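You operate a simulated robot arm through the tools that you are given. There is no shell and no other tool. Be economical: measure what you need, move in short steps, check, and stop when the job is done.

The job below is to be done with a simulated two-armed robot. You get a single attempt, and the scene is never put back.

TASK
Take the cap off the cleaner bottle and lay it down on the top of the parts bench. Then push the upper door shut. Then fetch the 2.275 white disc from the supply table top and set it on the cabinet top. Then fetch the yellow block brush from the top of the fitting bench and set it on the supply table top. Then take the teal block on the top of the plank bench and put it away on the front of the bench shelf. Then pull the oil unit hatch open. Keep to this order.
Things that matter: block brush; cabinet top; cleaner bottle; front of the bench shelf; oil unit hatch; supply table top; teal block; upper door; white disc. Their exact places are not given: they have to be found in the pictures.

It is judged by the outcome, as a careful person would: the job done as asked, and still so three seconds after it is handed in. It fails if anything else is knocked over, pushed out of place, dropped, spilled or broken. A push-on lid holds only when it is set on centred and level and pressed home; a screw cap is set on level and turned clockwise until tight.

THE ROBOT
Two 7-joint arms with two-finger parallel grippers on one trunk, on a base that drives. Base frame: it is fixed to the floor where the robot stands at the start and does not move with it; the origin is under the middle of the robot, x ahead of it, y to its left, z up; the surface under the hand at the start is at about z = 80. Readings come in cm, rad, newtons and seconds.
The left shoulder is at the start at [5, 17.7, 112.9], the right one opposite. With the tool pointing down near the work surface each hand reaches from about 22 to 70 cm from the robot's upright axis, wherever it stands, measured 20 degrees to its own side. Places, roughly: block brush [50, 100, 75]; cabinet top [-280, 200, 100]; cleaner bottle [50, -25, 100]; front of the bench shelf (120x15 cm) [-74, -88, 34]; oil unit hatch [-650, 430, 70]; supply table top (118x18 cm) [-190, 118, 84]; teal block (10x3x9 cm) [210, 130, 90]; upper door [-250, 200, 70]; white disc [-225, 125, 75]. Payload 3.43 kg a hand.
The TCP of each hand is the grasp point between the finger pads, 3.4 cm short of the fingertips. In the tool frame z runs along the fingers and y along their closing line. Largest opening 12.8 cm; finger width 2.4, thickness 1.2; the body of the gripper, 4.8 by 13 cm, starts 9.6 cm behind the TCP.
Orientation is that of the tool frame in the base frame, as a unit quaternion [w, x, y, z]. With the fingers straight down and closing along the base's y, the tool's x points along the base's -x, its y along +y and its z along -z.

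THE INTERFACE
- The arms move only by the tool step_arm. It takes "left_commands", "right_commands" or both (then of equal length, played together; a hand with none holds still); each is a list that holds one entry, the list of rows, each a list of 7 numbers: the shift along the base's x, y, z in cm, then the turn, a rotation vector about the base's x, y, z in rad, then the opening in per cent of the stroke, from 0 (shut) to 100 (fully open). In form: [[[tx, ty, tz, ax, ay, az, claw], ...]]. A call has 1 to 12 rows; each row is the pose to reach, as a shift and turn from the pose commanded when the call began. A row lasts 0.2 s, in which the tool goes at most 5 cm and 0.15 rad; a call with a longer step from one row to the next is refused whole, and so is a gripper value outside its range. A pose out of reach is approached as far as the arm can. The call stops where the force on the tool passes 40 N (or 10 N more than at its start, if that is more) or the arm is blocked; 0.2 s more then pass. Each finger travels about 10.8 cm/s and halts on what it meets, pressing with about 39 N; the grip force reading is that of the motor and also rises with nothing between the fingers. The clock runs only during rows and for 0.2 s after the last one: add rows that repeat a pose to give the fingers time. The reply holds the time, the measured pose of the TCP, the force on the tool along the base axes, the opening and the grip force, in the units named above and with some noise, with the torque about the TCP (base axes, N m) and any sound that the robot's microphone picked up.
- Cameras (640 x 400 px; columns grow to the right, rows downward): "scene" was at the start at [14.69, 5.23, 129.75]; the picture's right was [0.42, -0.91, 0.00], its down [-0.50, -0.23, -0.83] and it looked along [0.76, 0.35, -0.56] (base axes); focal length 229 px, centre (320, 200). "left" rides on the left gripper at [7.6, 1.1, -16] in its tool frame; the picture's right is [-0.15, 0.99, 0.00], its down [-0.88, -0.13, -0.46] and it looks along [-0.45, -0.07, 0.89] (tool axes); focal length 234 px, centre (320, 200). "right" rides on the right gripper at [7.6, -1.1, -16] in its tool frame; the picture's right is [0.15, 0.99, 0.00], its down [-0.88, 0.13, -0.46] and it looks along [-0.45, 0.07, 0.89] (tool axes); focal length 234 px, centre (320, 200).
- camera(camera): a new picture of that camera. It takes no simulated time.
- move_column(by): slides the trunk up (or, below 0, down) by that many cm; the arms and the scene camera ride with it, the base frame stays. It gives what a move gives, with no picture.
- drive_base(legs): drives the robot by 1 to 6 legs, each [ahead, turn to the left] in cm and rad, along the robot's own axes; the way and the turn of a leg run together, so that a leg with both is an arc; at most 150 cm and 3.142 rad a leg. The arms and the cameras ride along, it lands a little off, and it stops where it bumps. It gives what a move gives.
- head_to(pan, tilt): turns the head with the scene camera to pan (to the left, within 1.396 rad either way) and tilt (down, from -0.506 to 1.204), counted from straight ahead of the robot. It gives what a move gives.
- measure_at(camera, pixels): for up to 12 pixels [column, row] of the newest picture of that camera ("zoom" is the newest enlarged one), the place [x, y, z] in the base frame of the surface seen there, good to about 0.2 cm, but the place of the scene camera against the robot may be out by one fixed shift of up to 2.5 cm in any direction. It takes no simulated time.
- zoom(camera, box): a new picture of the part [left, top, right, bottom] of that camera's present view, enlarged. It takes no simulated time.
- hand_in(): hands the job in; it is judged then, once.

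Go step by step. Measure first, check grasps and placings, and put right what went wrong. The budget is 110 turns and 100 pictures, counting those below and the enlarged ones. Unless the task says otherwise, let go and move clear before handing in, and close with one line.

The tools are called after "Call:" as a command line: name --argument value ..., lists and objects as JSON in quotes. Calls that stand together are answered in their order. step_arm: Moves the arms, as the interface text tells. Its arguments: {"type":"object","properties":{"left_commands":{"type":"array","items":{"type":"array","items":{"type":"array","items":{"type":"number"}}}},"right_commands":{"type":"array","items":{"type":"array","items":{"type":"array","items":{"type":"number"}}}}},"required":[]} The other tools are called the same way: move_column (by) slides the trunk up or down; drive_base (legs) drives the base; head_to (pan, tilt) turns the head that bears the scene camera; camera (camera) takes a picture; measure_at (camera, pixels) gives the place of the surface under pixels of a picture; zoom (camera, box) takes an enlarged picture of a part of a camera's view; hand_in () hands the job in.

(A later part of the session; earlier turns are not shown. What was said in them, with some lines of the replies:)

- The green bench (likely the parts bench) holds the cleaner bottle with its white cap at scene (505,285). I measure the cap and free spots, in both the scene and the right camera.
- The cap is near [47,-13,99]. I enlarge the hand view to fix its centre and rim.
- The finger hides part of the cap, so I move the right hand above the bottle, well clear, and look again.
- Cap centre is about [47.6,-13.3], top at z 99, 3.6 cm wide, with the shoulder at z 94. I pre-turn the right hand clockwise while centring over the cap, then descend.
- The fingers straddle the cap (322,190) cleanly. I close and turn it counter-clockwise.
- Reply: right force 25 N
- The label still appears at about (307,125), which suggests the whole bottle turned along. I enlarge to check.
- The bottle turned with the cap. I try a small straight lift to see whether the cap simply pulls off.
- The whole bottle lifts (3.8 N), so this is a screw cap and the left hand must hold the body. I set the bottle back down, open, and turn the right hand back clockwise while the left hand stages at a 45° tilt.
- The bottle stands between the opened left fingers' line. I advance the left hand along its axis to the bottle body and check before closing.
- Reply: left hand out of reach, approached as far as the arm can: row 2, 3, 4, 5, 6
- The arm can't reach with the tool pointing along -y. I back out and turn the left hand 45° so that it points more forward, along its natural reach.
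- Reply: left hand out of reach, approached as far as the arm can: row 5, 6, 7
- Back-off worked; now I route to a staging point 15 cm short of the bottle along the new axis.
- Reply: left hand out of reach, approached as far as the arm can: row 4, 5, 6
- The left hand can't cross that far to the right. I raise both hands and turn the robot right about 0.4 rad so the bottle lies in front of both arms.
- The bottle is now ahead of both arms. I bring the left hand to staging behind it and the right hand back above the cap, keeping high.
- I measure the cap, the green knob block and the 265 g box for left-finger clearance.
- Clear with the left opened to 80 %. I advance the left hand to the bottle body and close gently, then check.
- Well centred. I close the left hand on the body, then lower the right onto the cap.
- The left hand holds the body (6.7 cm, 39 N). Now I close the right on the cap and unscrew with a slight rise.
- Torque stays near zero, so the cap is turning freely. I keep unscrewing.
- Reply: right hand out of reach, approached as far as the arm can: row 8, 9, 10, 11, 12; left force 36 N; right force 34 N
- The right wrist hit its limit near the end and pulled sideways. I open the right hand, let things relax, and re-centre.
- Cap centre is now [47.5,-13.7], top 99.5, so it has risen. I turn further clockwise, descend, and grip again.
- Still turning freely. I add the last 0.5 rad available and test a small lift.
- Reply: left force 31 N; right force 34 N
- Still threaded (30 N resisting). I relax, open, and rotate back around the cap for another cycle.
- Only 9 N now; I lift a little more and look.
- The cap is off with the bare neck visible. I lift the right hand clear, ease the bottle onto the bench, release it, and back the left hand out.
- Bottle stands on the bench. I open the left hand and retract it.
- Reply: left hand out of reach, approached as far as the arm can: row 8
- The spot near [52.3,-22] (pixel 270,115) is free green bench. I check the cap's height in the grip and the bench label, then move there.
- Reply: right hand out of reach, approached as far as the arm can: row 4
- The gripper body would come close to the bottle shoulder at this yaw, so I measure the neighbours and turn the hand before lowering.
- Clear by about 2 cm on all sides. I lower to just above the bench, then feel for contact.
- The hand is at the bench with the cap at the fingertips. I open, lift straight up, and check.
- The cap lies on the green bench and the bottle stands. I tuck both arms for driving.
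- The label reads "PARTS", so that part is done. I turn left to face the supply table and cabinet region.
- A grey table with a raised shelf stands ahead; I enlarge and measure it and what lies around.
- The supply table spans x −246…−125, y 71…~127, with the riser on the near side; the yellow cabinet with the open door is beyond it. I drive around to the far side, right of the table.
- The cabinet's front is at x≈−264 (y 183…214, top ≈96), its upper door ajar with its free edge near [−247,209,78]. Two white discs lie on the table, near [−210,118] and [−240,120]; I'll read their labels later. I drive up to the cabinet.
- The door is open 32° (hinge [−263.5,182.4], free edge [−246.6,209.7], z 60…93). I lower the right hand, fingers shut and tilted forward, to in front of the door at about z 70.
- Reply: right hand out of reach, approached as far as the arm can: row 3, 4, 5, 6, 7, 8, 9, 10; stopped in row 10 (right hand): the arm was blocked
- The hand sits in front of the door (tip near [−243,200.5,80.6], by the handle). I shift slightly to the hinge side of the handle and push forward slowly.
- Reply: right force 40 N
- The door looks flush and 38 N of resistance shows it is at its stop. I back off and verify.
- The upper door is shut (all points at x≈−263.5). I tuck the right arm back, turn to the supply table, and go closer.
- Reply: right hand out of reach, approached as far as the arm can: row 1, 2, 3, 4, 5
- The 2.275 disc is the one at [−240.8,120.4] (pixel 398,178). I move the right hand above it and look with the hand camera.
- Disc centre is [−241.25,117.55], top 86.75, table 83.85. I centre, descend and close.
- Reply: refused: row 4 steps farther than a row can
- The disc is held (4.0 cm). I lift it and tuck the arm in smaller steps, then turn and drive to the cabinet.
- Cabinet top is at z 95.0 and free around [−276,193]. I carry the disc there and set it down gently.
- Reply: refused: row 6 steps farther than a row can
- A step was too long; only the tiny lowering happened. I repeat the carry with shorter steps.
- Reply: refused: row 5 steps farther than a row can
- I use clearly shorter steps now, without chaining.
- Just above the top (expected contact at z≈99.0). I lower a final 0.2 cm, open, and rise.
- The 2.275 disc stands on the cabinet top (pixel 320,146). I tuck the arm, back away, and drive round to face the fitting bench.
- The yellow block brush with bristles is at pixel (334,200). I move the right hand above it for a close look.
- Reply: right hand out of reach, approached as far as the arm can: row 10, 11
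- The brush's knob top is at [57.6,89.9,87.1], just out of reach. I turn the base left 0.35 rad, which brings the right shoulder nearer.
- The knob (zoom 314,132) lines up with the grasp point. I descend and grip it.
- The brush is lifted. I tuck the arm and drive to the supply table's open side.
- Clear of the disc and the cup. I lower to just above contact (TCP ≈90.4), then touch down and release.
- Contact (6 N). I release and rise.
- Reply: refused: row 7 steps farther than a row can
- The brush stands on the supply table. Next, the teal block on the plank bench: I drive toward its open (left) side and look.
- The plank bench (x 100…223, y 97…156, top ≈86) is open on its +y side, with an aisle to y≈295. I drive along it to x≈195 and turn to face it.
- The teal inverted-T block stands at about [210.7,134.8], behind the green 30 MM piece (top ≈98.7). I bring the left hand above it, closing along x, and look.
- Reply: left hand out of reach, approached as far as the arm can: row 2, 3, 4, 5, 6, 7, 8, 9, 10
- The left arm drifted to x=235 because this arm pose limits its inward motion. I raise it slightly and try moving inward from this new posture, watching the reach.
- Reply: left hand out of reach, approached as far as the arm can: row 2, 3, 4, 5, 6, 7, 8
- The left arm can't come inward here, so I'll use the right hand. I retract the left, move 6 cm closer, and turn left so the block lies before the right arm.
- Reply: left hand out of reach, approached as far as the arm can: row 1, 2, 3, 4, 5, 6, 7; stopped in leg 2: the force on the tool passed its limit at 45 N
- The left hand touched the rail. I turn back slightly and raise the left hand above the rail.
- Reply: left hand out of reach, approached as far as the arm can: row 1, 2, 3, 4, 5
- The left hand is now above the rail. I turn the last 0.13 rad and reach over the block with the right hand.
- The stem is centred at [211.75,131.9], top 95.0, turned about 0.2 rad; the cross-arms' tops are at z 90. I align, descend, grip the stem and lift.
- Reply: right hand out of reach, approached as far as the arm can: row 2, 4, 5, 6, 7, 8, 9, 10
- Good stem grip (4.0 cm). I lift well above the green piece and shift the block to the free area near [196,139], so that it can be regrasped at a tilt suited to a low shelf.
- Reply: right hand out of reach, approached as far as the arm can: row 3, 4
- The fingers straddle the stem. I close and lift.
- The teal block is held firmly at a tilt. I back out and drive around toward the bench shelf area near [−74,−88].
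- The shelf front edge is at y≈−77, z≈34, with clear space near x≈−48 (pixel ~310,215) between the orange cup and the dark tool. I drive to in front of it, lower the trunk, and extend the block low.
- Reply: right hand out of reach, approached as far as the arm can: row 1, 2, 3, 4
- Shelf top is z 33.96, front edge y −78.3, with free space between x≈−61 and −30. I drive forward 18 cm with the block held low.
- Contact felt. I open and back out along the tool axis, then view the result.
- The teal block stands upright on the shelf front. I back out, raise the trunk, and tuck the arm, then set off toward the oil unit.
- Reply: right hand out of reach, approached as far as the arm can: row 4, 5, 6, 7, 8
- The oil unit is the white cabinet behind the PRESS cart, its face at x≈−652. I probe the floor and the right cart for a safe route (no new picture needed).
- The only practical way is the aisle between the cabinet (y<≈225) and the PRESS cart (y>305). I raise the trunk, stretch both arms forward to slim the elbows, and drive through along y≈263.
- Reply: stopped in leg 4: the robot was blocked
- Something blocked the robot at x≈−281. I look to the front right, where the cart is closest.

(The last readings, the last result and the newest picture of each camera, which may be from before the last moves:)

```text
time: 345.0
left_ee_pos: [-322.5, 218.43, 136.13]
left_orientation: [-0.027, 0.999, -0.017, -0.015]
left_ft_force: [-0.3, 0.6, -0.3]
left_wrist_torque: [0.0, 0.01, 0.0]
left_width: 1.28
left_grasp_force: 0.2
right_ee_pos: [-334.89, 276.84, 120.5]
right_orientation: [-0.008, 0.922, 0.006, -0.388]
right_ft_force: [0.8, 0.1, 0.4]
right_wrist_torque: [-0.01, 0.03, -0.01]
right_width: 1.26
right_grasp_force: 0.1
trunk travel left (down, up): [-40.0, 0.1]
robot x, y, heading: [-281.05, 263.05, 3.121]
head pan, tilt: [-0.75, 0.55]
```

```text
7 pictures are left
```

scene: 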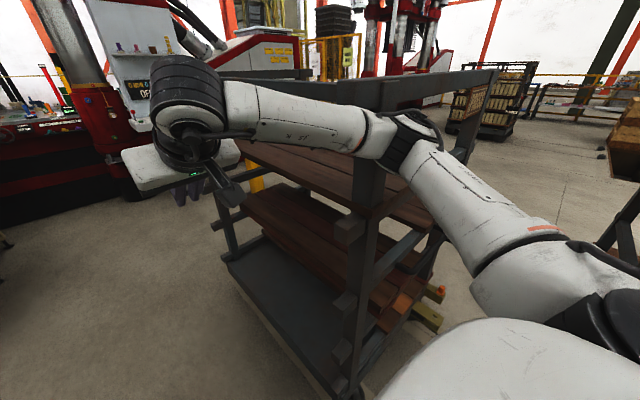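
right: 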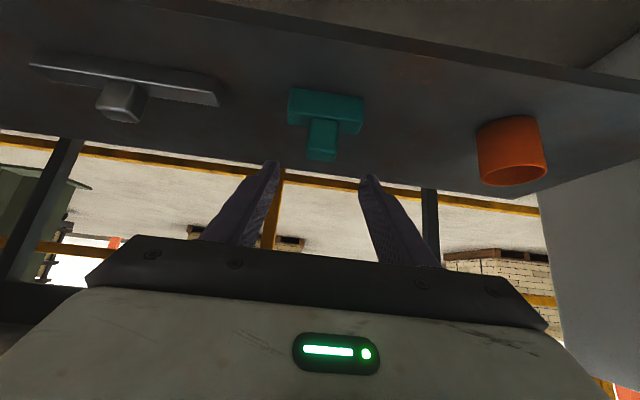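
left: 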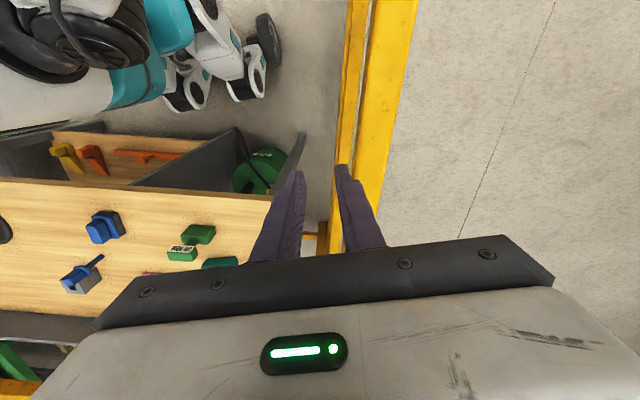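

The right elbow touches the cart's corner post. I back off, swing the right hand inward and forward to pull the elbow in, and shift the line a little left.

Call:
drive_base --legs '[[-22, 0]]'

Call:
step_arm --right_commands '[[[-0.5, -2.5, 0, 0, 0, 0, 10], [-1, -5, 0, 0, 0, 0, 10], [-1.5, -7.5, 0, 0, 0, 0, 10], [-2, -10, 0, 0, 0, 0, 10], [-2.5, -12.5, 0, 0, 0, 0, 10], [-3, -15, 0, 0, 0, 0, 10], [-3.5, -17.5, 0, 0, 0, 0, 10], [-4, -20, 0, 0, 0, 0, 10], [-4, -20, 0, 0, 0, 0, 10]]]'

Call:
camera --camera "scene"

```text
time: 346.7
left_ee_pos: [-302.88, 218.13, 135.3]
left_orientation: [-0.025, 1.0, -0.018, -0.003]
left_ft_force: [0.9, 0.1, 0.3]
left_wrist_torque: [0.01, 0.04, -0.03]
left_width: 1.3
left_grasp_force: 0.0
right_ee_pos: [-315.03, 276.68, 119.37]
right_orientation: [-0.007, 0.926, 0.004, -0.378]
right_ft_force: [0.3, 0.1, -0.8]
right_wrist_torque: [-0.02, 0.03, 0.03]
right_width: 1.26
right_grasp_force: 0.1
trunk travel left (down, up): [-40.0, 0.1]
robot x, y, heading: [-258.96, 262.57, 3.118]
head pan, tilt: [-0.75, 0.55]
```

```text
time: 348.7
left_ee_pos: [-303.05, 218.32, 135.16]
left_orientation: [-0.025, 1.0, -0.017, -0.004]
left_ft_force: [-0.7, 0.1, -0.3]
left_wrist_torque: [0.02, -0.01, 0.02]
left_width: 1.25
left_grasp_force: 0.0
right_ee_pos: [-318.98, 256.69, 119.48]
right_orientation: [-0.007, 0.926, 0.003, -0.378]
right_ft_force: [0.6, 0.0, -0.5]
right_wrist_torque: [-0.03, 0.0, -0.01]
right_width: 1.28
right_grasp_force: 0.1
trunk travel left (down, up): [-40.0, 0.1]
robot x, y, heading: [-259.48, 262.71, 3.122]
head pan, tilt: [-0.75, 0.55]
```

```text
6 pictures are left
```

scene: 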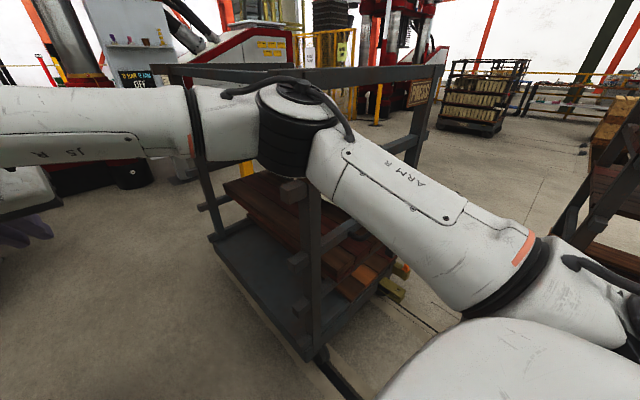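

Call:
measure_at --camera "scene" --pixels '[[325, 135], [300, 150], [345, 180], [312, 260], [308, 300], [300, 350], [330, 110], [400, 180]]'

```text
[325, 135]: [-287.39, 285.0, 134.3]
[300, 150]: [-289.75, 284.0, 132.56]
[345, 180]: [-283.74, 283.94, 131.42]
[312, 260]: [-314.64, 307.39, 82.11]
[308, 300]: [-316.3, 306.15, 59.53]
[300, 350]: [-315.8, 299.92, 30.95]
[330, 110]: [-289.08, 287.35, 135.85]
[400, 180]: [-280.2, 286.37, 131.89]
```

The elbow's outer side is now ≈36 cm from the axis versus the post at 44. I proceed, steering slightly left.

Call:
drive_base --legs '[[0, 0.08], [60, 0], [0, -0.055], [130, 0]]'

```text
time: 359.1
left_ee_pos: [-491.09, 211.1, 135.25]
left_orientation: [-0.025, 1.0, -0.001, -0.005]
left_ft_force: [0.1, 0.8, 0.2]
left_wrist_torque: [0.0, -0.02, -0.02]
left_width: 1.29
left_grasp_force: 0.0
right_ee_pos: [-508.28, 249.12, 119.39]
right_orientation: [0.0, 0.926, 0.019, -0.378]
right_ft_force: [0.8, -0.2, 0.2]
right_wrist_torque: [0.0, 0.02, 0.01]
right_width: 1.28
right_grasp_force: 0.1
trunk travel left (down, up): [-40.0, 0.1]
robot x, y, heading: [-449.09, 256.86, -3.13]
head pan, tilt: [-0.75, 0.55]
```

Through. I retract nothing yet, and drive on to face the oil unit from x≈−530, y≈405, then look.

Call:
drive_base --legs '[[0, -1.082], [150, 0], [18, 0], [0, 1.07]]'

Call:
head_to --pan -0.2 --tilt 0.4

Call:
step_arm --right_commands '[[[4, 3, 0, 0, 0, 0, 10], [8, 6, 0, 0, 0, 0, 10], [12, 9, 0, 0, 0, 0, 10], [16, 12, 0, 0, 0, 0, 10], [19, 15, 0, 0, 0, 0, 10], [19, 19, 0, 0, 0, 0, 10], [19, 22, 0, 0, 0, 0, 10]]]' --left_commands '[[[4, 0, 0, 0, 0, 0, 10], [8, 0, 0, 0, 0, 0, 10], [12, 0, 0, 0, 0, 0, 10], [14, 0, 0, 0, 0, 0, 10], [14, 0, 0, 0, 0, 0, 10], [14, 0, 0, 0, 0, 0, 10], [14, 0, 0, 0, 0, 0, 10]]]'

Call:
camera --camera "scene"

```text
time: 367.4
left_ee_pos: [-565.77, 375.48, 135.16]
left_orientation: [-0.023, 0.857, -0.515, 0.011]
left_ft_force: [0.5, -0.9, 0.4]
left_wrist_torque: [0.07, 0.04, -0.02]
left_width: 1.28
left_grasp_force: 0.1
right_ee_pos: [-540.3, 408.74, 119.33]
right_orientation: [-0.196, 0.802, -0.462, -0.323]
right_ft_force: [0.0, -1.0, -0.1]
right_wrist_torque: [0.04, 0.01, -0.01]
right_width: 1.24
right_grasp_force: 0.0
trunk travel left (down, up): [-40.0, 0.1]
robot x, y, heading: [-505.46, 359.68, 2.074]
head pan, tilt: [-0.75, 0.55]
stopped in leg 2: the robot was blocked; the commanded pose is now the measured one
```

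```text
time: 368.4
left_ee_pos: [-565.71, 375.74, 135.02]
left_orientation: [-0.022, 0.856, -0.516, 0.011]
left_ft_force: [0.4, 0.3, -0.6]
left_wrist_torque: [0.03, 0.0, -0.01]
left_width: 1.27
left_grasp_force: 0.1
right_ee_pos: [-540.4, 409.01, 119.25]
right_orientation: [-0.195, 0.803, -0.462, -0.322]
right_ft_force: [0.9, 1.2, -0.2]
right_wrist_torque: [0.01, 0.0, 0.0]
right_width: 1.3
right_grasp_force: 0.0
trunk travel left (down, up): [-40.0, 0.1]
robot x, y, heading: [-505.71, 359.71, 2.076]
head pan, tilt: [-0.201, 0.4]
```

```text
time: 369.9
left_ee_pos: [-562.89, 371.85, 135.04]
left_orientation: [-0.023, 0.855, -0.518, 0.012]
left_ft_force: [-0.3, 0.3, 0.4]
left_wrist_torque: [0.01, -0.01, -0.04]
left_width: 1.27
left_grasp_force: 0.1
left hand out of reach, approached as far as the arm can: row 1, 2, 3, 4, 5, 6, 7
right_ee_pos: [-521.31, 430.93, 119.21]
right_orientation: [-0.195, 0.803, -0.462, -0.321]
right_ft_force: [0.2, 0.1, -0.3]
right_wrist_torque: [0.0, -0.05, 0.04]
right_width: 1.29
right_grasp_force: 0.1
trunk travel left (down, up): [-40.0, 0.1]
robot x, y, heading: [-505.62, 359.83, 2.075]
head pan, tilt: [-0.201, 0.4]
```

```text
5 pictures are left
```

scene: 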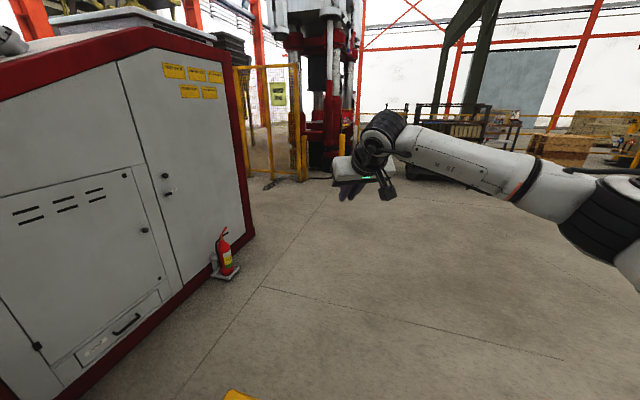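

Something low and yellow at pixel (235,395) seems to have stopped the base. I measure it and the unit's panels.

Call:
measure_at --camera "scene" --pixels '[[236, 395], [143, 230], [158, 278], [126, 322], [60, 200], [140, 176], [35, 346], [165, 190], [100, 345], [224, 268], [230, 320], [5, 290]]'

Call:
zoom --camera "scene" --box '[0, 140, 250, 400]'

```text
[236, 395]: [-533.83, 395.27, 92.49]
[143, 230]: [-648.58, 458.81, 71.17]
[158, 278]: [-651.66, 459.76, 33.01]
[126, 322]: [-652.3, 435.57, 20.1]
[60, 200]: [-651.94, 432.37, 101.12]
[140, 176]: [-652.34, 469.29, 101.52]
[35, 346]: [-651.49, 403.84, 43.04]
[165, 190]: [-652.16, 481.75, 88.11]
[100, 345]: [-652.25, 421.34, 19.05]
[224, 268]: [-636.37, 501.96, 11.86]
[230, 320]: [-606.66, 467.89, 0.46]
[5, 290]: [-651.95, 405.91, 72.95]
```

```text
1.54 times, centred on (125, 270) of scene
```

zoom: 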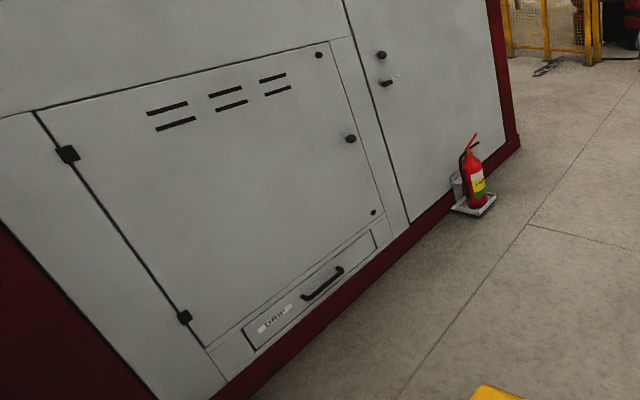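

The hatch is hinged on the left (y≈404) with its knob at about [−648.6,458.8,71]. A yellow bollard (top z≈92) stands at [−534,395]. I pull the right arm in, back off, go around the bollard, and face the hatch.

Call:
step_arm --right_commands '[[[2.2, -4, 0, 0, 0, 0, 10], [4.4, -8, 0, 0, 0, 0, 10], [6.6, -12, 0, 0, 0, 0, 10], [8.8, -16, 0, 0, 0, 0, 10], [11, -20, 0, 0, 0, 0, 10], [13.2, -24, 0, 0, 0, 0, 10], [15.4, -28, 0, 0, 0, 0, 10]]]'

Call:
drive_base --legs '[[-25, 0], [0, -0.58], [112, 0], [0, 1.647]]'

Call:
drive_base --legs '[[93, 0]]'

```text
time: 371.6
left_ee_pos: [-562.96, 371.93, 134.95]
left_orientation: [-0.024, 0.856, -0.517, 0.012]
left_ft_force: [-0.1, 0.6, 0.8]
left_wrist_torque: [0.0, -0.01, 0.01]
left_width: 1.28
left_grasp_force: 0.1
right_ee_pos: [-506.59, 403.67, 119.97]
right_orientation: [-0.195, 0.803, -0.463, -0.32]
right_ft_force: [-0.5, -0.2, -0.3]
right_wrist_torque: [0.01, -0.02, 0.02]
right_width: 1.26
right_grasp_force: 0.1
right hand out of reach, approached as far as the arm can: row 7
trunk travel left (down, up): [-40.0, 0.1]
robot x, y, heading: [-505.77, 359.78, 2.072]
head pan, tilt: [-0.201, 0.4]
```

```text
time: 384.3
left_ee_pos: [-522.79, 403.79, 135.04]
left_orientation: [-0.026, 1.0, -0.002, -0.002]
left_ft_force: [0.2, -0.3, 0.4]
left_wrist_torque: [0.02, 0.02, 0.03]
left_width: 1.29
left_grasp_force: 0.0
right_ee_pos: [-524.42, 468.5, 119.95]
right_orientation: [-0.002, 0.927, 0.017, -0.375]
right_ft_force: [0.4, -0.6, 0.3]
right_wrist_torque: [-0.03, 0.04, -0.02]
right_width: 1.27
right_grasp_force: 0.1
trunk travel left (down, up): [-40.0, 0.1]
robot x, y, heading: [-485.16, 448.72, -3.126]
head pan, tilt: [-0.201, 0.4]
```

```text
time: 389.2
left_ee_pos: [-616.71, 402.63, 135.0]
left_orientation: [-0.027, 1.0, -0.003, -0.001]
left_ft_force: [-1.1, 0.4, -0.3]
left_wrist_torque: [0.03, 0.01, -0.02]
left_width: 1.28
left_grasp_force: 0.1
right_ee_pos: [-618.23, 467.48, 120.01]
right_orientation: [-0.003, 0.927, 0.015, -0.375]
right_ft_force: [-0.4, -0.9, 0.5]
right_wrist_torque: [-0.02, -0.02, 0.03]
right_width: 1.29
right_grasp_force: 0.1
trunk travel left (down, up): [-40.0, 0.1]
robot x, y, heading: [-579.09, 447.71, -3.133]
head pan, tilt: [-0.201, 0.4]
```

I lower the trunk 20 cm and bring the right hand, tilted near horizontal and opened, in front of the knob.

Call:
move_column --by -20

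Call:
step_arm --right_commands '[[[-1, -1, -3, 0, 0.06, 0, 20], [-2, -2, -6, 0, 0.12, 0, 30], [-3, -3, -9, 0, 0.18, 0, 40], [-4, -4, -12, 0, 0.24, 0, 50], [-5, -5, -15, 0, 0.3, 0, 50], [-6, -6, -18, 0, 0.36, 0, 50], [-7, -7, -21, 0, 0.42, 0, 50], [-8.5, -8, -24, 0, 0.48, 0, 50], [-10, -8.7, -26.5, 0, 0.54, 0, 50], [-10, -8.7, -26.5, 0, 0.54, 0, 50]]]'

Call:
camera --camera "right"

```text
time: 391.3
left_ee_pos: [-616.63, 402.71, 115.03]
left_orientation: [-0.025, 1.0, -0.004, -0.002]
left_ft_force: [-0.9, -0.6, -0.1]
left_wrist_torque: [-0.01, -0.03, 0.0]
left_width: 1.28
left_grasp_force: 0.0
right_ee_pos: [-618.12, 467.54, 100.01]
right_orientation: [-0.002, 0.927, 0.016, -0.375]
right_ft_force: [0.1, 0.0, 0.0]
right_wrist_torque: [0.01, -0.02, 0.01]
right_width: 1.27
right_grasp_force: 0.1
trunk travel left (down, up): [-20.0, 20.1]
robot x, y, heading: [-579.07, 447.54, -3.132]
head pan, tilt: [-0.201, 0.4]
```

```text
time: 393.5
left_ee_pos: [-616.62, 402.68, 115.08]
left_orientation: [-0.026, 1.0, -0.004, -0.002]
left_ft_force: [-0.2, -0.3, 0.3]
left_wrist_torque: [0.0, 0.03, 0.0]
left_width: 1.3
left_grasp_force: 0.0
right_ee_pos: [-627.6, 454.8, 75.97]
right_orientation: [-0.008, 0.794, 0.013, -0.608]
right_ft_force: [0.0, -0.2, 0.1]
right_wrist_torque: [0.01, -0.03, -0.01]
right_width: 6.4
right_grasp_force: 0.0
right hand out of reach, approached as far as the arm can: row 1, 2, 3, 4, 5, 7, 8, 9, 10
trunk travel left (down, up): [-20.0, 20.1]
robot x, y, heading: [-579.04, 447.42, -3.127]
head pan, tilt: [-0.201, 0.4]
```

```text
3 pictures are left
```

right: 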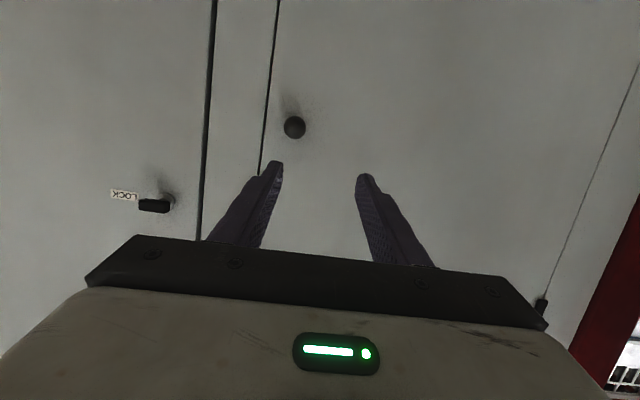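

Call:
measure_at --camera "right" --pixels '[[294, 127], [287, 120], [302, 132], [294, 112], [320, 127], [270, 90], [230, 90], [155, 205], [320, 60], [303, 120]]'

```text
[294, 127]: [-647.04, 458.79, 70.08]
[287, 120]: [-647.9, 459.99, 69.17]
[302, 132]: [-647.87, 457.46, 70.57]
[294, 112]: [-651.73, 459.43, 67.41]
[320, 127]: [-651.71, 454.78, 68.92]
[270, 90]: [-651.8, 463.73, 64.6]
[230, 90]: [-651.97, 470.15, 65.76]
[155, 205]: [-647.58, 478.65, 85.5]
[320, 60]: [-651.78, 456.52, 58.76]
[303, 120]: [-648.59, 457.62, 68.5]
```

The knob is a 3 cm ball at [−648.5,458.8,70.1], 3 cm off the panel. I drive 8 cm closer, align, and advance the opened fingers around it.

Call:
drive_base --legs '[[8, 0]]'

Call:
step_arm --right_commands '[[[0, 2, -2.7, 0, 0, 0, 50], [0, 4, -5.3, 0, 0, 0, 50], [0, 4, -5.3, 0, 0, 0, 50]]]'

```text
time: 394.6
left_ee_pos: [-624.63, 402.52, 114.99]
left_orientation: [-0.026, 1.0, -0.004, 0.0]
left_ft_force: [-0.7, 0.4, -0.2]
left_wrist_torque: [-0.02, -0.03, 0.02]
left_width: 1.28
left_grasp_force: 0.1
right_ee_pos: [-635.49, 454.71, 75.94]
right_orientation: [-0.008, 0.794, 0.014, -0.608]
right_ft_force: [-0.6, 0.3, -0.5]
right_wrist_torque: [-0.02, -0.01, 0.0]
right_width: 6.41
right_grasp_force: 0.1
trunk travel left (down, up): [-20.0, 20.1]
robot x, y, heading: [-587.11, 447.7, -3.131]
head pan, tilt: [-0.201, 0.4]
```

```text
time: 395.4
left_ee_pos: [-624.56, 402.56, 114.98]
left_orientation: [-0.026, 1.0, -0.004, -0.001]
left_ft_force: [0.3, 0.0, 0.0]
left_wrist_torque: [-0.03, -0.01, 0.01]
left_width: 1.29
left_grasp_force: 0.0
right_ee_pos: [-635.07, 454.32, 74.72]
right_orientation: [-0.01, 0.795, 0.012, -0.607]
right_ft_force: [0.9, -0.5, -0.9]
right_wrist_torque: [0.03, 0.0, 0.0]
right_width: 6.4
right_grasp_force: 0.1
right hand out of reach, approached as far as the arm can: row 1, 2, 3
trunk travel left (down, up): [-20.0, 20.1]
robot x, y, heading: [-586.63, 447.59, -3.128]
head pan, tilt: [-0.201, 0.4]
```

The arm can't go lower at this tilt, so I lower the trunk instead, then shift sideways.

Call:
move_column --by -4.2

Call:
step_arm --right_commands '[[[0, 1.5, 0, 0, 0, 0, 50], [0, 3, 0, 0, 0, 0, 50], [0, 4.4, 0, 0, 0, 0, 50], [0, 4.4, 0, 0, 0, 0, 50]]]'

```text
time: 396.2
left_ee_pos: [-624.55, 402.56, 110.88]
left_orientation: [-0.027, 1.0, -0.004, -0.003]
left_ft_force: [-0.7, -0.6, 0.0]
left_wrist_torque: [0.03, -0.02, -0.02]
left_width: 1.29
left_grasp_force: 0.0
right_ee_pos: [-635.02, 454.27, 70.6]
right_orientation: [-0.01, 0.795, 0.011, -0.607]
right_ft_force: [-0.1, 0.4, 0.3]
right_wrist_torque: [-0.01, -0.02, 0.0]
right_width: 6.39
right_grasp_force: 0.0
trunk travel left (down, up): [-15.8, 24.3]
robot x, y, heading: [-587.02, 447.38, -3.125]
head pan, tilt: [-0.201, 0.4]
```

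```text
time: 397.2
left_ee_pos: [-624.55, 402.57, 110.85]
left_orientation: [-0.027, 1.0, -0.003, -0.002]
left_ft_force: [0.3, 0.1, -0.7]
left_wrist_torque: [-0.01, 0.01, -0.01]
left_width: 1.28
left_grasp_force: 0.0
right_ee_pos: [-634.63, 455.78, 72.29]
right_orientation: [-0.012, 0.796, 0.01, -0.605]
right_ft_force: [-0.8, -0.8, -0.1]
right_wrist_torque: [0.04, -0.01, -0.03]
right_width: 6.38
right_grasp_force: 0.1
right hand out of reach, approached as far as the arm can: row 1, 2, 3, 4
trunk travel left (down, up): [-15.8, 24.3]
robot x, y, heading: [-586.96, 447.35, -3.133]
head pan, tilt: [-0.201, 0.4]
5 turns are left
```

Few turns remain, so I combine: advance onto the knob and close, then pull along the hatch's arc while turning the hand with it.

Call:
step_arm --right_commands '[[[-3, 1, -0.6, 0, 0, 0, 50], [-6, 2, -1.2, 0, 0, 0, 50], [-9, 3, -1.7, 0, 0, 0, 50], [-12, 3, -1.7, 0, 0, 0, 50], [-12, 3, -1.7, 0, 0, 0, 50], [-12, 3, -1.7, 0, 0, 0, 25], [-12, 3, -1.7, 0, 0, 0, 5], [-12, 3, -1.7, 0, 0, 0, 5], [-12, 3, -1.7, 0, 0, 0, 5]]]'

Call:
step_arm --right_commands '[[[2.2, -0.25, 0, 0, 0, -0.04, 5], [4.4, -0.6, 0, 0, 0, -0.08, 5], [6.5, -1, 0, 0, 0, -0.12, 5], [8.6, -1.6, 0, 0, 0, -0.16, 5], [10.7, -2.2, 0, 0, 0, -0.2, 5], [12.8, -2.9, 0, 0, 0, -0.24, 5], [14.9, -3.7, 0, 0, 0, -0.28, 5], [16.9, -4.5, 0, 0, 0, -0.32, 5], [18.9, -5.4, 0, 0, 0, -0.36, 5], [20.9, -6.4, 0, 0, 0, -0.4, 5]]]'

Call:
camera --camera "scene"

```text
time: 398.2
left_ee_pos: [-624.68, 402.49, 110.73]
left_orientation: [-0.026, 1.0, -0.004, -0.001]
left_ft_force: [-1.5, -0.1, 0.0]
left_wrist_torque: [-0.01, -0.04, 0.02]
left_width: 1.27
left_grasp_force: 0.2
right_ee_pos: [-644.1, 454.7, 72.86]
right_orientation: [-0.015, 0.798, 0.01, -0.602]
right_ft_force: [14.3, 0.2, 9.4]
right_wrist_torque: [0.31, 0.11, -0.6]
right_width: 6.46
right_grasp_force: 1.0
right hand out of reach, approached as far as the arm can: row 1, 2, 3, 4
trunk travel left (down, up): [-15.8, 24.3]
robot x, y, heading: [-586.95, 447.4, -3.129]
head pan, tilt: [-0.201, 0.4]
stopped in row 4 (right hand): the force on the tool passed its limit at 91 N (the readings are from after the stop); the commanded pose is now the measured one
```

```text
time: 400.4
left_ee_pos: [-624.71, 402.6, 110.84]
left_orientation: [-0.026, 1.0, -0.004, -0.001]
left_ft_force: [-0.6, -0.3, 0.5]
left_wrist_torque: [-0.03, 0.01, -0.02]
left_width: 1.3
left_grasp_force: 0.1
right_ee_pos: [-627.74, 452.64, 72.96]
right_orientation: [-0.15, 0.786, -0.17, -0.575]
right_ft_force: [-0.4, -0.2, -0.4]
right_wrist_torque: [0.0, 0.0, 0.02]
right_width: 0.64
right_grasp_force: 0.0
right hand out of reach, approached as far as the arm can: row 9, 10
trunk travel left (down, up): [-15.8, 24.3]
robot x, y, heading: [-587.11, 447.62, -3.131]
head pan, tilt: [-0.201, 0.4]
```

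```text
2 pictures are left
4 turns are left
```

scene: 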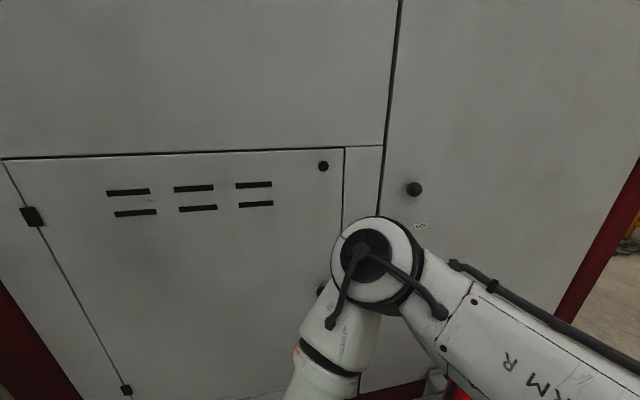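

A finger hit the knob because the arm is at its sideways limit (hand y 454.7 instead of 458.8). I turn the base slightly right and lower the trunk 2.5 cm to bring the knob into the workspace, then re-align, advance slowly, close and pull along the arc.

Call:
drive_base --legs '[[0, -0.12]]'

Call:
move_column --by -2.5

Call:
step_arm --right_commands '[[[-2.2, 0.3, 0, 0, 0, 0.12, 30], [-4.4, 0.6, 0, 0, 0, 0.24, 60], [-6.6, 0.9, 0, 0, 0, 0.36, 60], [-8.9, 1.1, 0, 0, 0, 0.36, 60], [-8.9, 1.1, 0, 0, 0, 0.36, 60]]]'

Call:
camera --camera "right"

Call:
measure_at --camera "right" --pixels '[[320, 160], [320, 175], [310, 165], [330, 165], [320, 150]]'

```text
time: 401.4
left_ee_pos: [-629.73, 407.49, 110.74]
left_orientation: [-0.027, 0.998, -0.064, 0.001]
left_ft_force: [-0.5, 0.6, 0.0]
left_wrist_torque: [-0.01, -0.06, -0.02]
left_width: 1.29
left_grasp_force: 0.0
right_ee_pos: [-627.03, 457.08, 73.36]
right_orientation: [-0.182, 0.772, -0.219, -0.568]
right_ft_force: [-0.3, 0.1, -0.6]
right_wrist_torque: [0.0, 0.01, 0.01]
right_width: 0.65
right_grasp_force: 0.1
trunk travel left (down, up): [-15.8, 24.3]
robot x, y, heading: [-587.21, 447.61, 3.029]
head pan, tilt: [-0.201, 0.4]
```

```text
time: 402.1
left_ee_pos: [-629.89, 407.38, 108.26]
left_orientation: [-0.026, 0.998, -0.064, 0.001]
left_ft_force: [-0.2, 0.9, 0.6]
left_wrist_torque: [0.01, 0.05, -0.01]
left_width: 1.32
left_grasp_force: 0.0
right_ee_pos: [-627.14, 457.47, 70.88]
right_orientation: [-0.182, 0.773, -0.221, -0.566]
right_ft_force: [0.0, 0.3, 0.1]
right_wrist_torque: [-0.01, 0.01, -0.01]
right_width: 0.64
right_grasp_force: 0.0
trunk travel left (down, up): [-13.3, 26.8]
robot x, y, heading: [-586.9, 447.33, 3.031]
head pan, tilt: [-0.201, 0.4]
```

```text
time: 403.3
left_ee_pos: [-629.78, 407.38, 108.28]
left_orientation: [-0.026, 0.998, -0.063, 0.0]
left_ft_force: [0.1, 0.0, -0.7]
left_wrist_torque: [-0.01, 0.01, 0.01]
left_width: 1.25
left_grasp_force: 0.1
right_ee_pos: [-635.98, 458.38, 70.86]
right_orientation: [-0.076, 0.8, -0.076, -0.59]
right_ft_force: [0.3, 0.3, 0.3]
right_wrist_torque: [-0.01, -0.04, 0.01]
right_width: 7.7
right_grasp_force: 0.1
trunk travel left (down, up): [-13.3, 26.8]
robot x, y, heading: [-587.25, 447.53, 3.03]
head pan, tilt: [-0.201, 0.4]
```

```text
1 pictures are left
```

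right: 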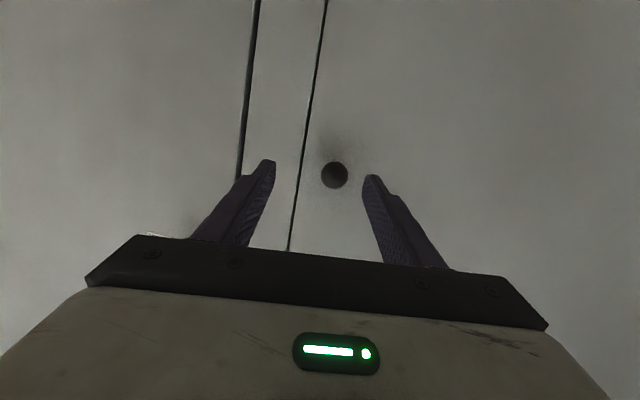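

```text
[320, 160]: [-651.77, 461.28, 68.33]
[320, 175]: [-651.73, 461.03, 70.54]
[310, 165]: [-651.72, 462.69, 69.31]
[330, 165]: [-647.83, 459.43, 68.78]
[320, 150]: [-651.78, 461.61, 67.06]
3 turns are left
```

The knob now sits centred between the fingers. I advance, close, and pull along the arc.

Call:
step_arm --right_commands '[[[-2.5, 0, 0, 0, 0, 0, 60], [-5, 0, -0.1, 0, 0, 0, 60], [-7.5, 0, -0.1, 0, 0, 0, 60], [-9, 0, -0.2, 0, 0, 0, 60], [-10.5, 0, -0.2, 0, 0, 0, 60], [-10.5, 0, -0.2, 0, 0, 0, 40], [-10.5, 0, -0.2, 0, 0, 0, 20], [-10.5, 0, -0.2, 0, 0, 0, 5], [-10.5, 0, -0.2, 0, 0, 0, 5], [-10.5, 0, -0.2, 0, 0, 0, 5]]]'

Call:
step_arm --right_commands '[[[2.2, -0.25, 0, 0, 0, -0.04, 5], [4.4, -0.6, 0, 0, 0, -0.08, 5], [6.5, -1, 0, 0, 0, -0.12, 5], [8.6, -1.6, 0, 0, 0, -0.16, 5], [10.7, -2.2, 0, 0, 0, -0.2, 5], [12.8, -2.9, 0, 0, 0, -0.24, 5], [14.9, -3.7, 0, 0, 0, -0.28, 5], [16.9, -4.5, 0, 0, 0, -0.32, 5], [18.9, -5.4, 0, 0, 0, -0.36, 5], [20.9, -6.4, 0, 0, 0, -0.4, 5], [22.8, -7.5, 0, 0, 0, -0.44, 5], [24.7, -8.7, 0, 0, 0, -0.48, 5]]]'

```text
time: 405.5
left_ee_pos: [-629.74, 407.3, 108.26]
left_orientation: [-0.027, 0.998, -0.064, 0.0]
left_ft_force: [-0.5, 0.2, -0.5]
left_wrist_torque: [0.02, 0.01, 0.0]
left_width: 1.27
left_grasp_force: 0.0
right_ee_pos: [-646.53, 458.29, 70.64]
right_orientation: [-0.075, 0.799, -0.075, -0.591]
right_ft_force: [0.0, -2.0, 0.3]
right_wrist_torque: [-0.01, -0.01, 1.05]
right_width: 3.93
right_grasp_force: 45.2
trunk travel left (down, up): [-13.3, 26.8]
robot x, y, heading: [-587.02, 447.27, 3.031]
head pan, tilt: [-0.201, 0.4]
```

```text
time: 407.2
left_ee_pos: [-629.66, 407.22, 108.36]
left_orientation: [-0.026, 0.998, -0.063, 0.001]
left_ft_force: [0.0, -0.2, 1.1]
left_wrist_torque: [-0.01, 0.0, 0.01]
left_width: 1.28
left_grasp_force: 0.1
right_ee_pos: [-631.99, 454.96, 70.72]
right_orientation: [-0.153, 0.782, -0.211, -0.566]
right_ft_force: [-0.9, -14.5, -1.2]
right_wrist_torque: [-0.12, 0.14, 1.87]
right_width: 4.01
right_grasp_force: 45.4
trunk travel left (down, up): [-13.3, 26.8]
robot x, y, heading: [-586.91, 446.88, 3.036]
head pan, tilt: [-0.201, 0.4]
stopped in row 8 (right hand): the force on the tool passed its limit at 46 N (the readings are from after the stop); the commanded pose is now the measured one
2 turns are left
```

The knob is gripped and the hatch has swung out about 0.27 rad. I continue with small back-drive arcs plus wrist turns to open it further, then release, back away, and look.

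Call:
drive_base --legs '[[-8, 0.047]]'

Call:
step_arm --right_commands '[[[0, 0, 0, 0, 0, -0.05, 5], [0, 0, 0, 0, 0, -0.1, 5], [0, 0, 0, 0, 0, -0.15, 5], [0, 0, 0, 0, 0, -0.2, 5]]]'

Call:
drive_base --legs '[[-8, 0.075]]'

Call:
step_arm --right_commands '[[[0, 0, 0, 0, 0, -0.05, 5], [0, 0, 0, 0, 0, -0.1, 5], [0, 0, 0, 0, 0, -0.15, 5], [0, 0, 0, 0, 0, -0.2, 5]]]'

Call:
step_arm --right_commands '[[[1.5, -1.2, 0, 0, 0, -0.04, 5], [3, -2.4, 0, 0, 0, -0.08, 5], [4.5, -3.7, 0, 0, 0, -0.12, 5], [6, -5, 0, 0, 0, -0.16, 5]]]'

Call:
step_arm --right_commands '[[[0, 0, 0, 0, 0, 0, 30], [0, 0, 0, 0, 0, 0, 60], [0, 0, 0, 0, 0, 0, 80], [0, 0, 0, 0, 0, 0, 80]]]'

Call:
drive_base --legs '[[-20, 0]]'

Call:
camera --camera "scene"

Call:
measure_at --camera "scene" --pixels '[[60, 200], [120, 200], [180, 200], [240, 200], [300, 200], [340, 200], [380, 200], [240, 260], [300, 260], [340, 260]]'

```text
time: 408.3
left_ee_pos: [-619.78, 404.49, 108.18]
left_orientation: [-0.028, 0.999, -0.039, 0.0]
left_ft_force: [0.7, -0.5, 0.3]
left_wrist_torque: [0.03, 0.03, -0.02]
left_width: 1.28
left_grasp_force: 0.1
right_ee_pos: [-624.43, 452.11, 70.73]
right_orientation: [-0.137, 0.787, -0.19, -0.57]
right_ft_force: [-10.6, -26.3, -6.4]
right_wrist_torque: [-0.16, 0.06, 2.21]
right_width: 3.56
right_grasp_force: 45.1
trunk travel left (down, up): [-13.3, 26.8]
robot x, y, heading: [-578.84, 446.8, 3.084]
head pan, tilt: [-0.201, 0.4]
```

```text
time: 408.9
left_ee_pos: [-619.67, 404.44, 108.25]
left_orientation: [-0.026, 0.999, -0.038, 0.001]
left_ft_force: [0.0, 0.4, -0.1]
left_wrist_torque: [0.01, -0.03, 0.01]
left_width: 1.27
left_grasp_force: 0.0
right_ee_pos: [-625.09, 452.22, 70.81]
right_orientation: [-0.154, 0.779, -0.24, -0.559]
right_ft_force: [-1.6, -9.5, -5.0]
right_wrist_torque: [-0.28, 0.4, 1.73]
right_width: 3.84
right_grasp_force: 44.7
trunk travel left (down, up): [-13.3, 26.8]
robot x, y, heading: [-578.83, 446.6, 3.088]
head pan, tilt: [-0.201, 0.4]
stopped in row 3 (right hand): the force on the tool passed its limit at 44 N (the readings are from after the stop); the commanded pose is now the measured one
```

```text
time: 410.0
left_ee_pos: [-610.22, 401.66, 108.18]
left_orientation: [-0.027, 1.0, -0.005, 0.0]
left_ft_force: [-0.3, -0.6, -0.5]
left_wrist_torque: [0.03, 0.03, -0.01]
left_width: 1.32
left_grasp_force: 0.0
right_ee_pos: [-618.85, 448.99, 70.85]
right_orientation: [-0.131, 0.786, -0.218, -0.564]
right_ft_force: [-3.8, -3.2, -3.6]
right_wrist_torque: [0.37, 0.26, -0.82]
right_width: 3.45
right_grasp_force: 45.4
trunk travel left (down, up): [-13.3, 26.8]
robot x, y, heading: [-572.38, 446.76, -3.13]
head pan, tilt: [-0.201, 0.4]
stopped in leg 1: the force on the tool passed its limit at 42 N (the readings are from after the stop); the commanded pose is now the measured one
```

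```text
time: 410.8
left_ee_pos: [-610.0, 401.6, 108.22]
left_orientation: [-0.026, 1.0, -0.006, 0.0]
left_ft_force: [-0.4, -0.1, 0.2]
left_wrist_torque: [-0.01, -0.01, 0.01]
left_width: 1.28
left_grasp_force: 0.1
right_ee_pos: [-619.97, 449.45, 71.08]
right_orientation: [-0.159, 0.771, -0.287, -0.546]
right_ft_force: [-3.2, -9.9, -7.7]
right_wrist_torque: [-0.57, 0.19, 1.65]
right_width: 3.81
right_grasp_force: 44.8
trunk travel left (down, up): [-13.3, 26.8]
robot x, y, heading: [-572.17, 446.31, -3.129]
head pan, tilt: [-0.201, 0.4]
stopped in row 3 (right hand): the force on the tool passed its limit at 43 N (the readings are from after the stop); the commanded pose is now the measured one
```

```text
time: 411.2
left_ee_pos: [-610.09, 401.55, 108.31]
left_orientation: [-0.026, 1.0, -0.006, 0.0]
left_ft_force: [0.5, 0.4, 0.0]
left_wrist_torque: [0.0, 0.0, 0.01]
left_width: 1.28
left_grasp_force: 0.0
right_ee_pos: [-619.92, 449.24, 71.08]
right_orientation: [-0.165, 0.765, -0.318, -0.536]
right_ft_force: [-3.2, -9.9, -4.8]
right_wrist_torque: [-0.57, 0.13, 1.71]
right_width: 3.91
right_grasp_force: 44.7
trunk travel left (down, up): [-13.3, 26.8]
robot x, y, heading: [-572.51, 446.32, -3.126]
head pan, tilt: [-0.201, 0.4]
stopped in row 2 (right hand): the force on the tool passed its limit at 45 N (the readings are from after the stop); the commanded pose is now the measured one
```

```text
time: 412.2
left_ee_pos: [-610.15, 401.55, 108.18]
left_orientation: [-0.027, 1.0, -0.006, 0.0]
left_ft_force: [0.2, -0.1, 0.2]
left_wrist_torque: [-0.01, 0.04, 0.02]
left_width: 1.26
left_grasp_force: 0.1
right_ee_pos: [-619.88, 449.47, 71.35]
right_orientation: [-0.168, 0.762, -0.318, -0.538]
right_ft_force: [0.5, 0.4, -0.5]
right_wrist_torque: [0.01, 0.02, 0.0]
right_width: 10.24
right_grasp_force: 0.1
trunk travel left (down, up): [-13.3, 26.8]
robot x, y, heading: [-572.16, 446.71, -3.127]
head pan, tilt: [-0.201, 0.4]
```

```text
time: 413.8
left_ee_pos: [-590.05, 401.86, 108.29]
left_orientation: [-0.027, 1.0, -0.004, -0.001]
left_ft_force: [-0.3, 0.1, 0.5]
left_wrist_torque: [-0.01, 0.03, 0.01]
left_width: 1.27
left_grasp_force: 0.0
right_ee_pos: [-599.88, 449.79, 71.31]
right_orientation: [-0.168, 0.762, -0.318, -0.539]
right_ft_force: [0.2, -0.2, 0.3]
right_wrist_torque: [-0.01, -0.03, 0.0]
right_width: 10.25
right_grasp_force: 0.0
trunk travel left (down, up): [-13.3, 26.8]
robot x, y, heading: [-552.52, 446.46, -3.128]
head pan, tilt: [-0.201, 0.4]
```

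```text
0 pictures are left
```

scene: 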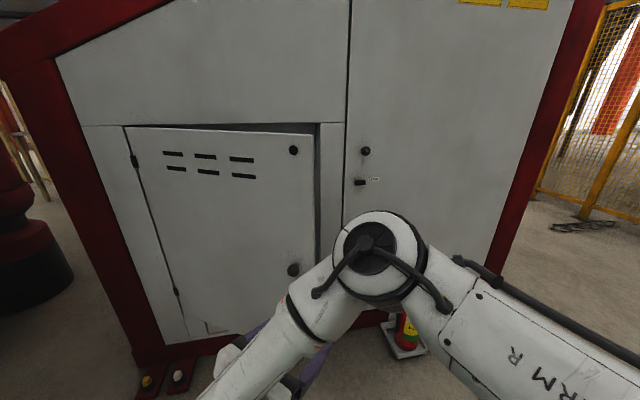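

```text
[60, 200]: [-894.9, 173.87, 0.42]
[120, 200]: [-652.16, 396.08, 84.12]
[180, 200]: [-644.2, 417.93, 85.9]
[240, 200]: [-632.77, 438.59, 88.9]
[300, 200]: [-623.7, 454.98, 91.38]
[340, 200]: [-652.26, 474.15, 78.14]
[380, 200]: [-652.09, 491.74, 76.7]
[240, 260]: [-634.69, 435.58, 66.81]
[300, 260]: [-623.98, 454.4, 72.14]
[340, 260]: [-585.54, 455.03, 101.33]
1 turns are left
```

The hatch stands open at about 29°. In this last turn I return to the knob the same way, grip again, and swing it further with two short back-drive arcs; then I release, back clear and hand in.

Call:
drive_base --legs '[[19.3, 0]]'

Call:
step_arm --right_commands '[[[0, 0, 0, 0, 0, 0, 55], [0, 0, 0, 0, 0, 0, 30], [0, 0, 0, 0, 0, 0, 5], [0, 0, 0, 0, 0, 0, 5], [0, 0, 0, 0, 0, 0, 5]]]'

Call:
drive_base --legs '[[-6, 0.088]]'

Call:
step_arm --right_commands '[[[0, 0, 0, 0, 0, 0, 35], [0, 0, 0, 0, 0, 0, 60], [0, 0, 0, 0, 0, -0.05, 60], [0, 0, 0, 0, 0, -0.1, 60], [0, 0, 0, 0, 0, -0.15, 60], [0, 0, 0, 0, 0, -0.15, 35], [0, 0, 0, 0, 0, -0.15, 5], [0, 0, 0, 0, 0, -0.15, 5], [0, 0, 0, 0, 0, -0.15, 5]]]'

Call:
drive_base --legs '[[-6, 0.1]]'

Call:
step_arm --right_commands '[[[0, 0, 0, 0, 0, 0, 35], [0, 0, 0, 0, 0, 0, 60], [0, 0, 0, 0, 0, 0, 80], [0, 0, 0, 0, 0, 0, 80]]]'

Call:
drive_base --legs '[[-12, 0]]'

Call:
hand_in

```text
time: 415.4
left_ee_pos: [-609.25, 401.67, 108.23]
left_orientation: [-0.026, 1.0, -0.005, 0.0]
left_ft_force: [0.2, -0.4, 1.0]
left_wrist_torque: [-0.02, 0.0, 0.04]
left_width: 1.27
left_grasp_force: 0.2
right_ee_pos: [-619.02, 449.43, 71.19]
right_orientation: [-0.169, 0.762, -0.319, -0.538]
right_ft_force: [0.3, 0.2, 1.1]
right_wrist_torque: [-0.01, -0.02, 0.0]
right_width: 10.23
right_grasp_force: 0.0
trunk travel left (down, up): [-13.3, 26.8]
robot x, y, heading: [-571.51, 445.96, -3.124]
head pan, tilt: [-0.201, 0.4]
```

```text
time: 416.2
left_ee_pos: [-609.17, 401.6, 108.19]
left_orientation: [-0.026, 1.0, -0.005, 0.0]
left_ft_force: [0.8, -0.3, 0.3]
left_wrist_torque: [-0.01, -0.01, -0.03]
left_width: 1.26
left_grasp_force: 0.0
right_ee_pos: [-619.35, 448.79, 71.37]
right_orientation: [-0.155, 0.764, -0.316, -0.541]
right_ft_force: [-1.5, -4.8, -1.4]
right_wrist_torque: [-0.41, 0.49, 1.38]
right_width: 3.79
right_grasp_force: 44.8
trunk travel left (down, up): [-13.3, 26.8]
robot x, y, heading: [-571.28, 446.43, -3.126]
head pan, tilt: [-0.201, 0.4]
stopped in row 4 (right hand): the force on the tool passed its limit at 42 N (the readings are from after the stop); the commanded pose is now the measured one
```

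```text
time: 417.2
left_ee_pos: [-599.12, 398.54, 108.14]
left_orientation: [-0.027, 0.999, 0.04, -0.002]
left_ft_force: [-1.4, -0.3, -1.2]
left_wrist_torque: [-0.01, 0.0, 0.03]
left_width: 1.29
left_grasp_force: 0.0
right_ee_pos: [-613.62, 444.88, 71.45]
right_orientation: [-0.13, 0.777, -0.282, -0.547]
right_ft_force: [-13.6, -15.6, -5.4]
right_wrist_torque: [-0.61, 0.23, 0.06]
right_width: 3.42
right_grasp_force: 45.2
trunk travel left (down, up): [-13.3, 26.8]
robot x, y, heading: [-565.68, 446.46, -3.036]
head pan, tilt: [-0.201, 0.4]
```

```text
time: 418.9
left_ee_pos: [-598.87, 398.64, 108.26]
left_orientation: [-0.027, 0.999, 0.04, -0.001]
left_ft_force: [0.1, 0.3, 0.2]
left_wrist_torque: [-0.03, -0.03, 0.0]
left_width: 1.32
left_grasp_force: 0.1
right_ee_pos: [-615.11, 445.98, 72.18]
right_orientation: [-0.166, 0.744, -0.358, -0.539]
right_ft_force: [-3.2, -7.5, 2.9]
right_wrist_torque: [-0.48, 0.35, 1.73]
right_width: 3.66
right_grasp_force: 45.1
trunk travel left (down, up): [-13.3, 26.8]
robot x, y, heading: [-565.86, 446.8, -3.037]
head pan, tilt: [-0.201, 0.4]
stopped in row 8 (right hand): the force on the tool passed its limit at 43 N (the readings are from after the stop); the commanded pose is now the measured one
```

```text
time: 419.9
left_ee_pos: [-590.05, 396.57, 108.19]
left_orientation: [-0.027, 0.996, 0.082, -0.002]
left_ft_force: [-0.2, 0.3, -0.5]
left_wrist_torque: [0.0, 0.02, 0.0]
left_width: 1.26
left_grasp_force: 0.1
right_ee_pos: [-610.46, 442.35, 72.33]
right_orientation: [-0.136, 0.757, -0.329, -0.549]
right_ft_force: [0.2, -1.8, -1.6]
right_wrist_torque: [0.23, 0.42, 0.5]
right_width: 3.34
right_grasp_force: 45.1
trunk travel left (down, up): [-13.3, 26.8]
robot x, y, heading: [-561.05, 447.13, -2.954]
head pan, tilt: [-0.201, 0.4]
stopped in leg 1: the force on the tool passed its limit at 47 N (the readings are from after the stop); the commanded pose is now the measured one
```

```text
time: 420.9
left_ee_pos: [-589.98, 396.61, 108.27]
left_orientation: [-0.026, 0.996, 0.082, -0.003]
left_ft_force: [0.1, 0.7, -0.5]
left_wrist_torque: [-0.02, 0.01, 0.01]
left_width: 1.26
left_grasp_force: 0.0
right_ee_pos: [-610.67, 442.3, 72.26]
right_orientation: [-0.136, 0.756, -0.329, -0.548]
right_ft_force: [-1.2, 0.4, 0.4]
right_wrist_torque: [0.02, 0.02, 0.04]
right_width: 10.23
right_grasp_force: 0.1
trunk travel left (down, up): [-13.3, 26.8]
robot x, y, heading: [-560.68, 447.2, -2.945]
head pan, tilt: [-0.201, 0.4]
```

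```text
time: 422.1
left_ee_pos: [-578.1, 398.92, 108.22]
left_orientation: [-0.026, 0.996, 0.082, -0.003]
left_ft_force: [-0.3, 0.6, 0.3]
left_wrist_torque: [-0.02, 0.02, 0.0]
left_width: 1.28
left_grasp_force: 0.0
right_ee_pos: [-598.72, 444.78, 72.25]
right_orientation: [-0.137, 0.756, -0.329, -0.549]
right_ft_force: [-1.0, 0.4, -0.1]
right_wrist_torque: [0.01, 0.01, 0.02]
right_width: 10.25
right_grasp_force: 0.0
trunk travel left (down, up): [-13.3, 26.8]
robot x, y, heading: [-548.84, 449.65, -2.952]
head pan, tilt: [-0.201, 0.4]
```

```text
The job is handed in.
```

I did all six steps in order and handed the job in. The oil unit hatch is open only about 40°, which I worked out from the hand's last position because no pictures were left to check it.
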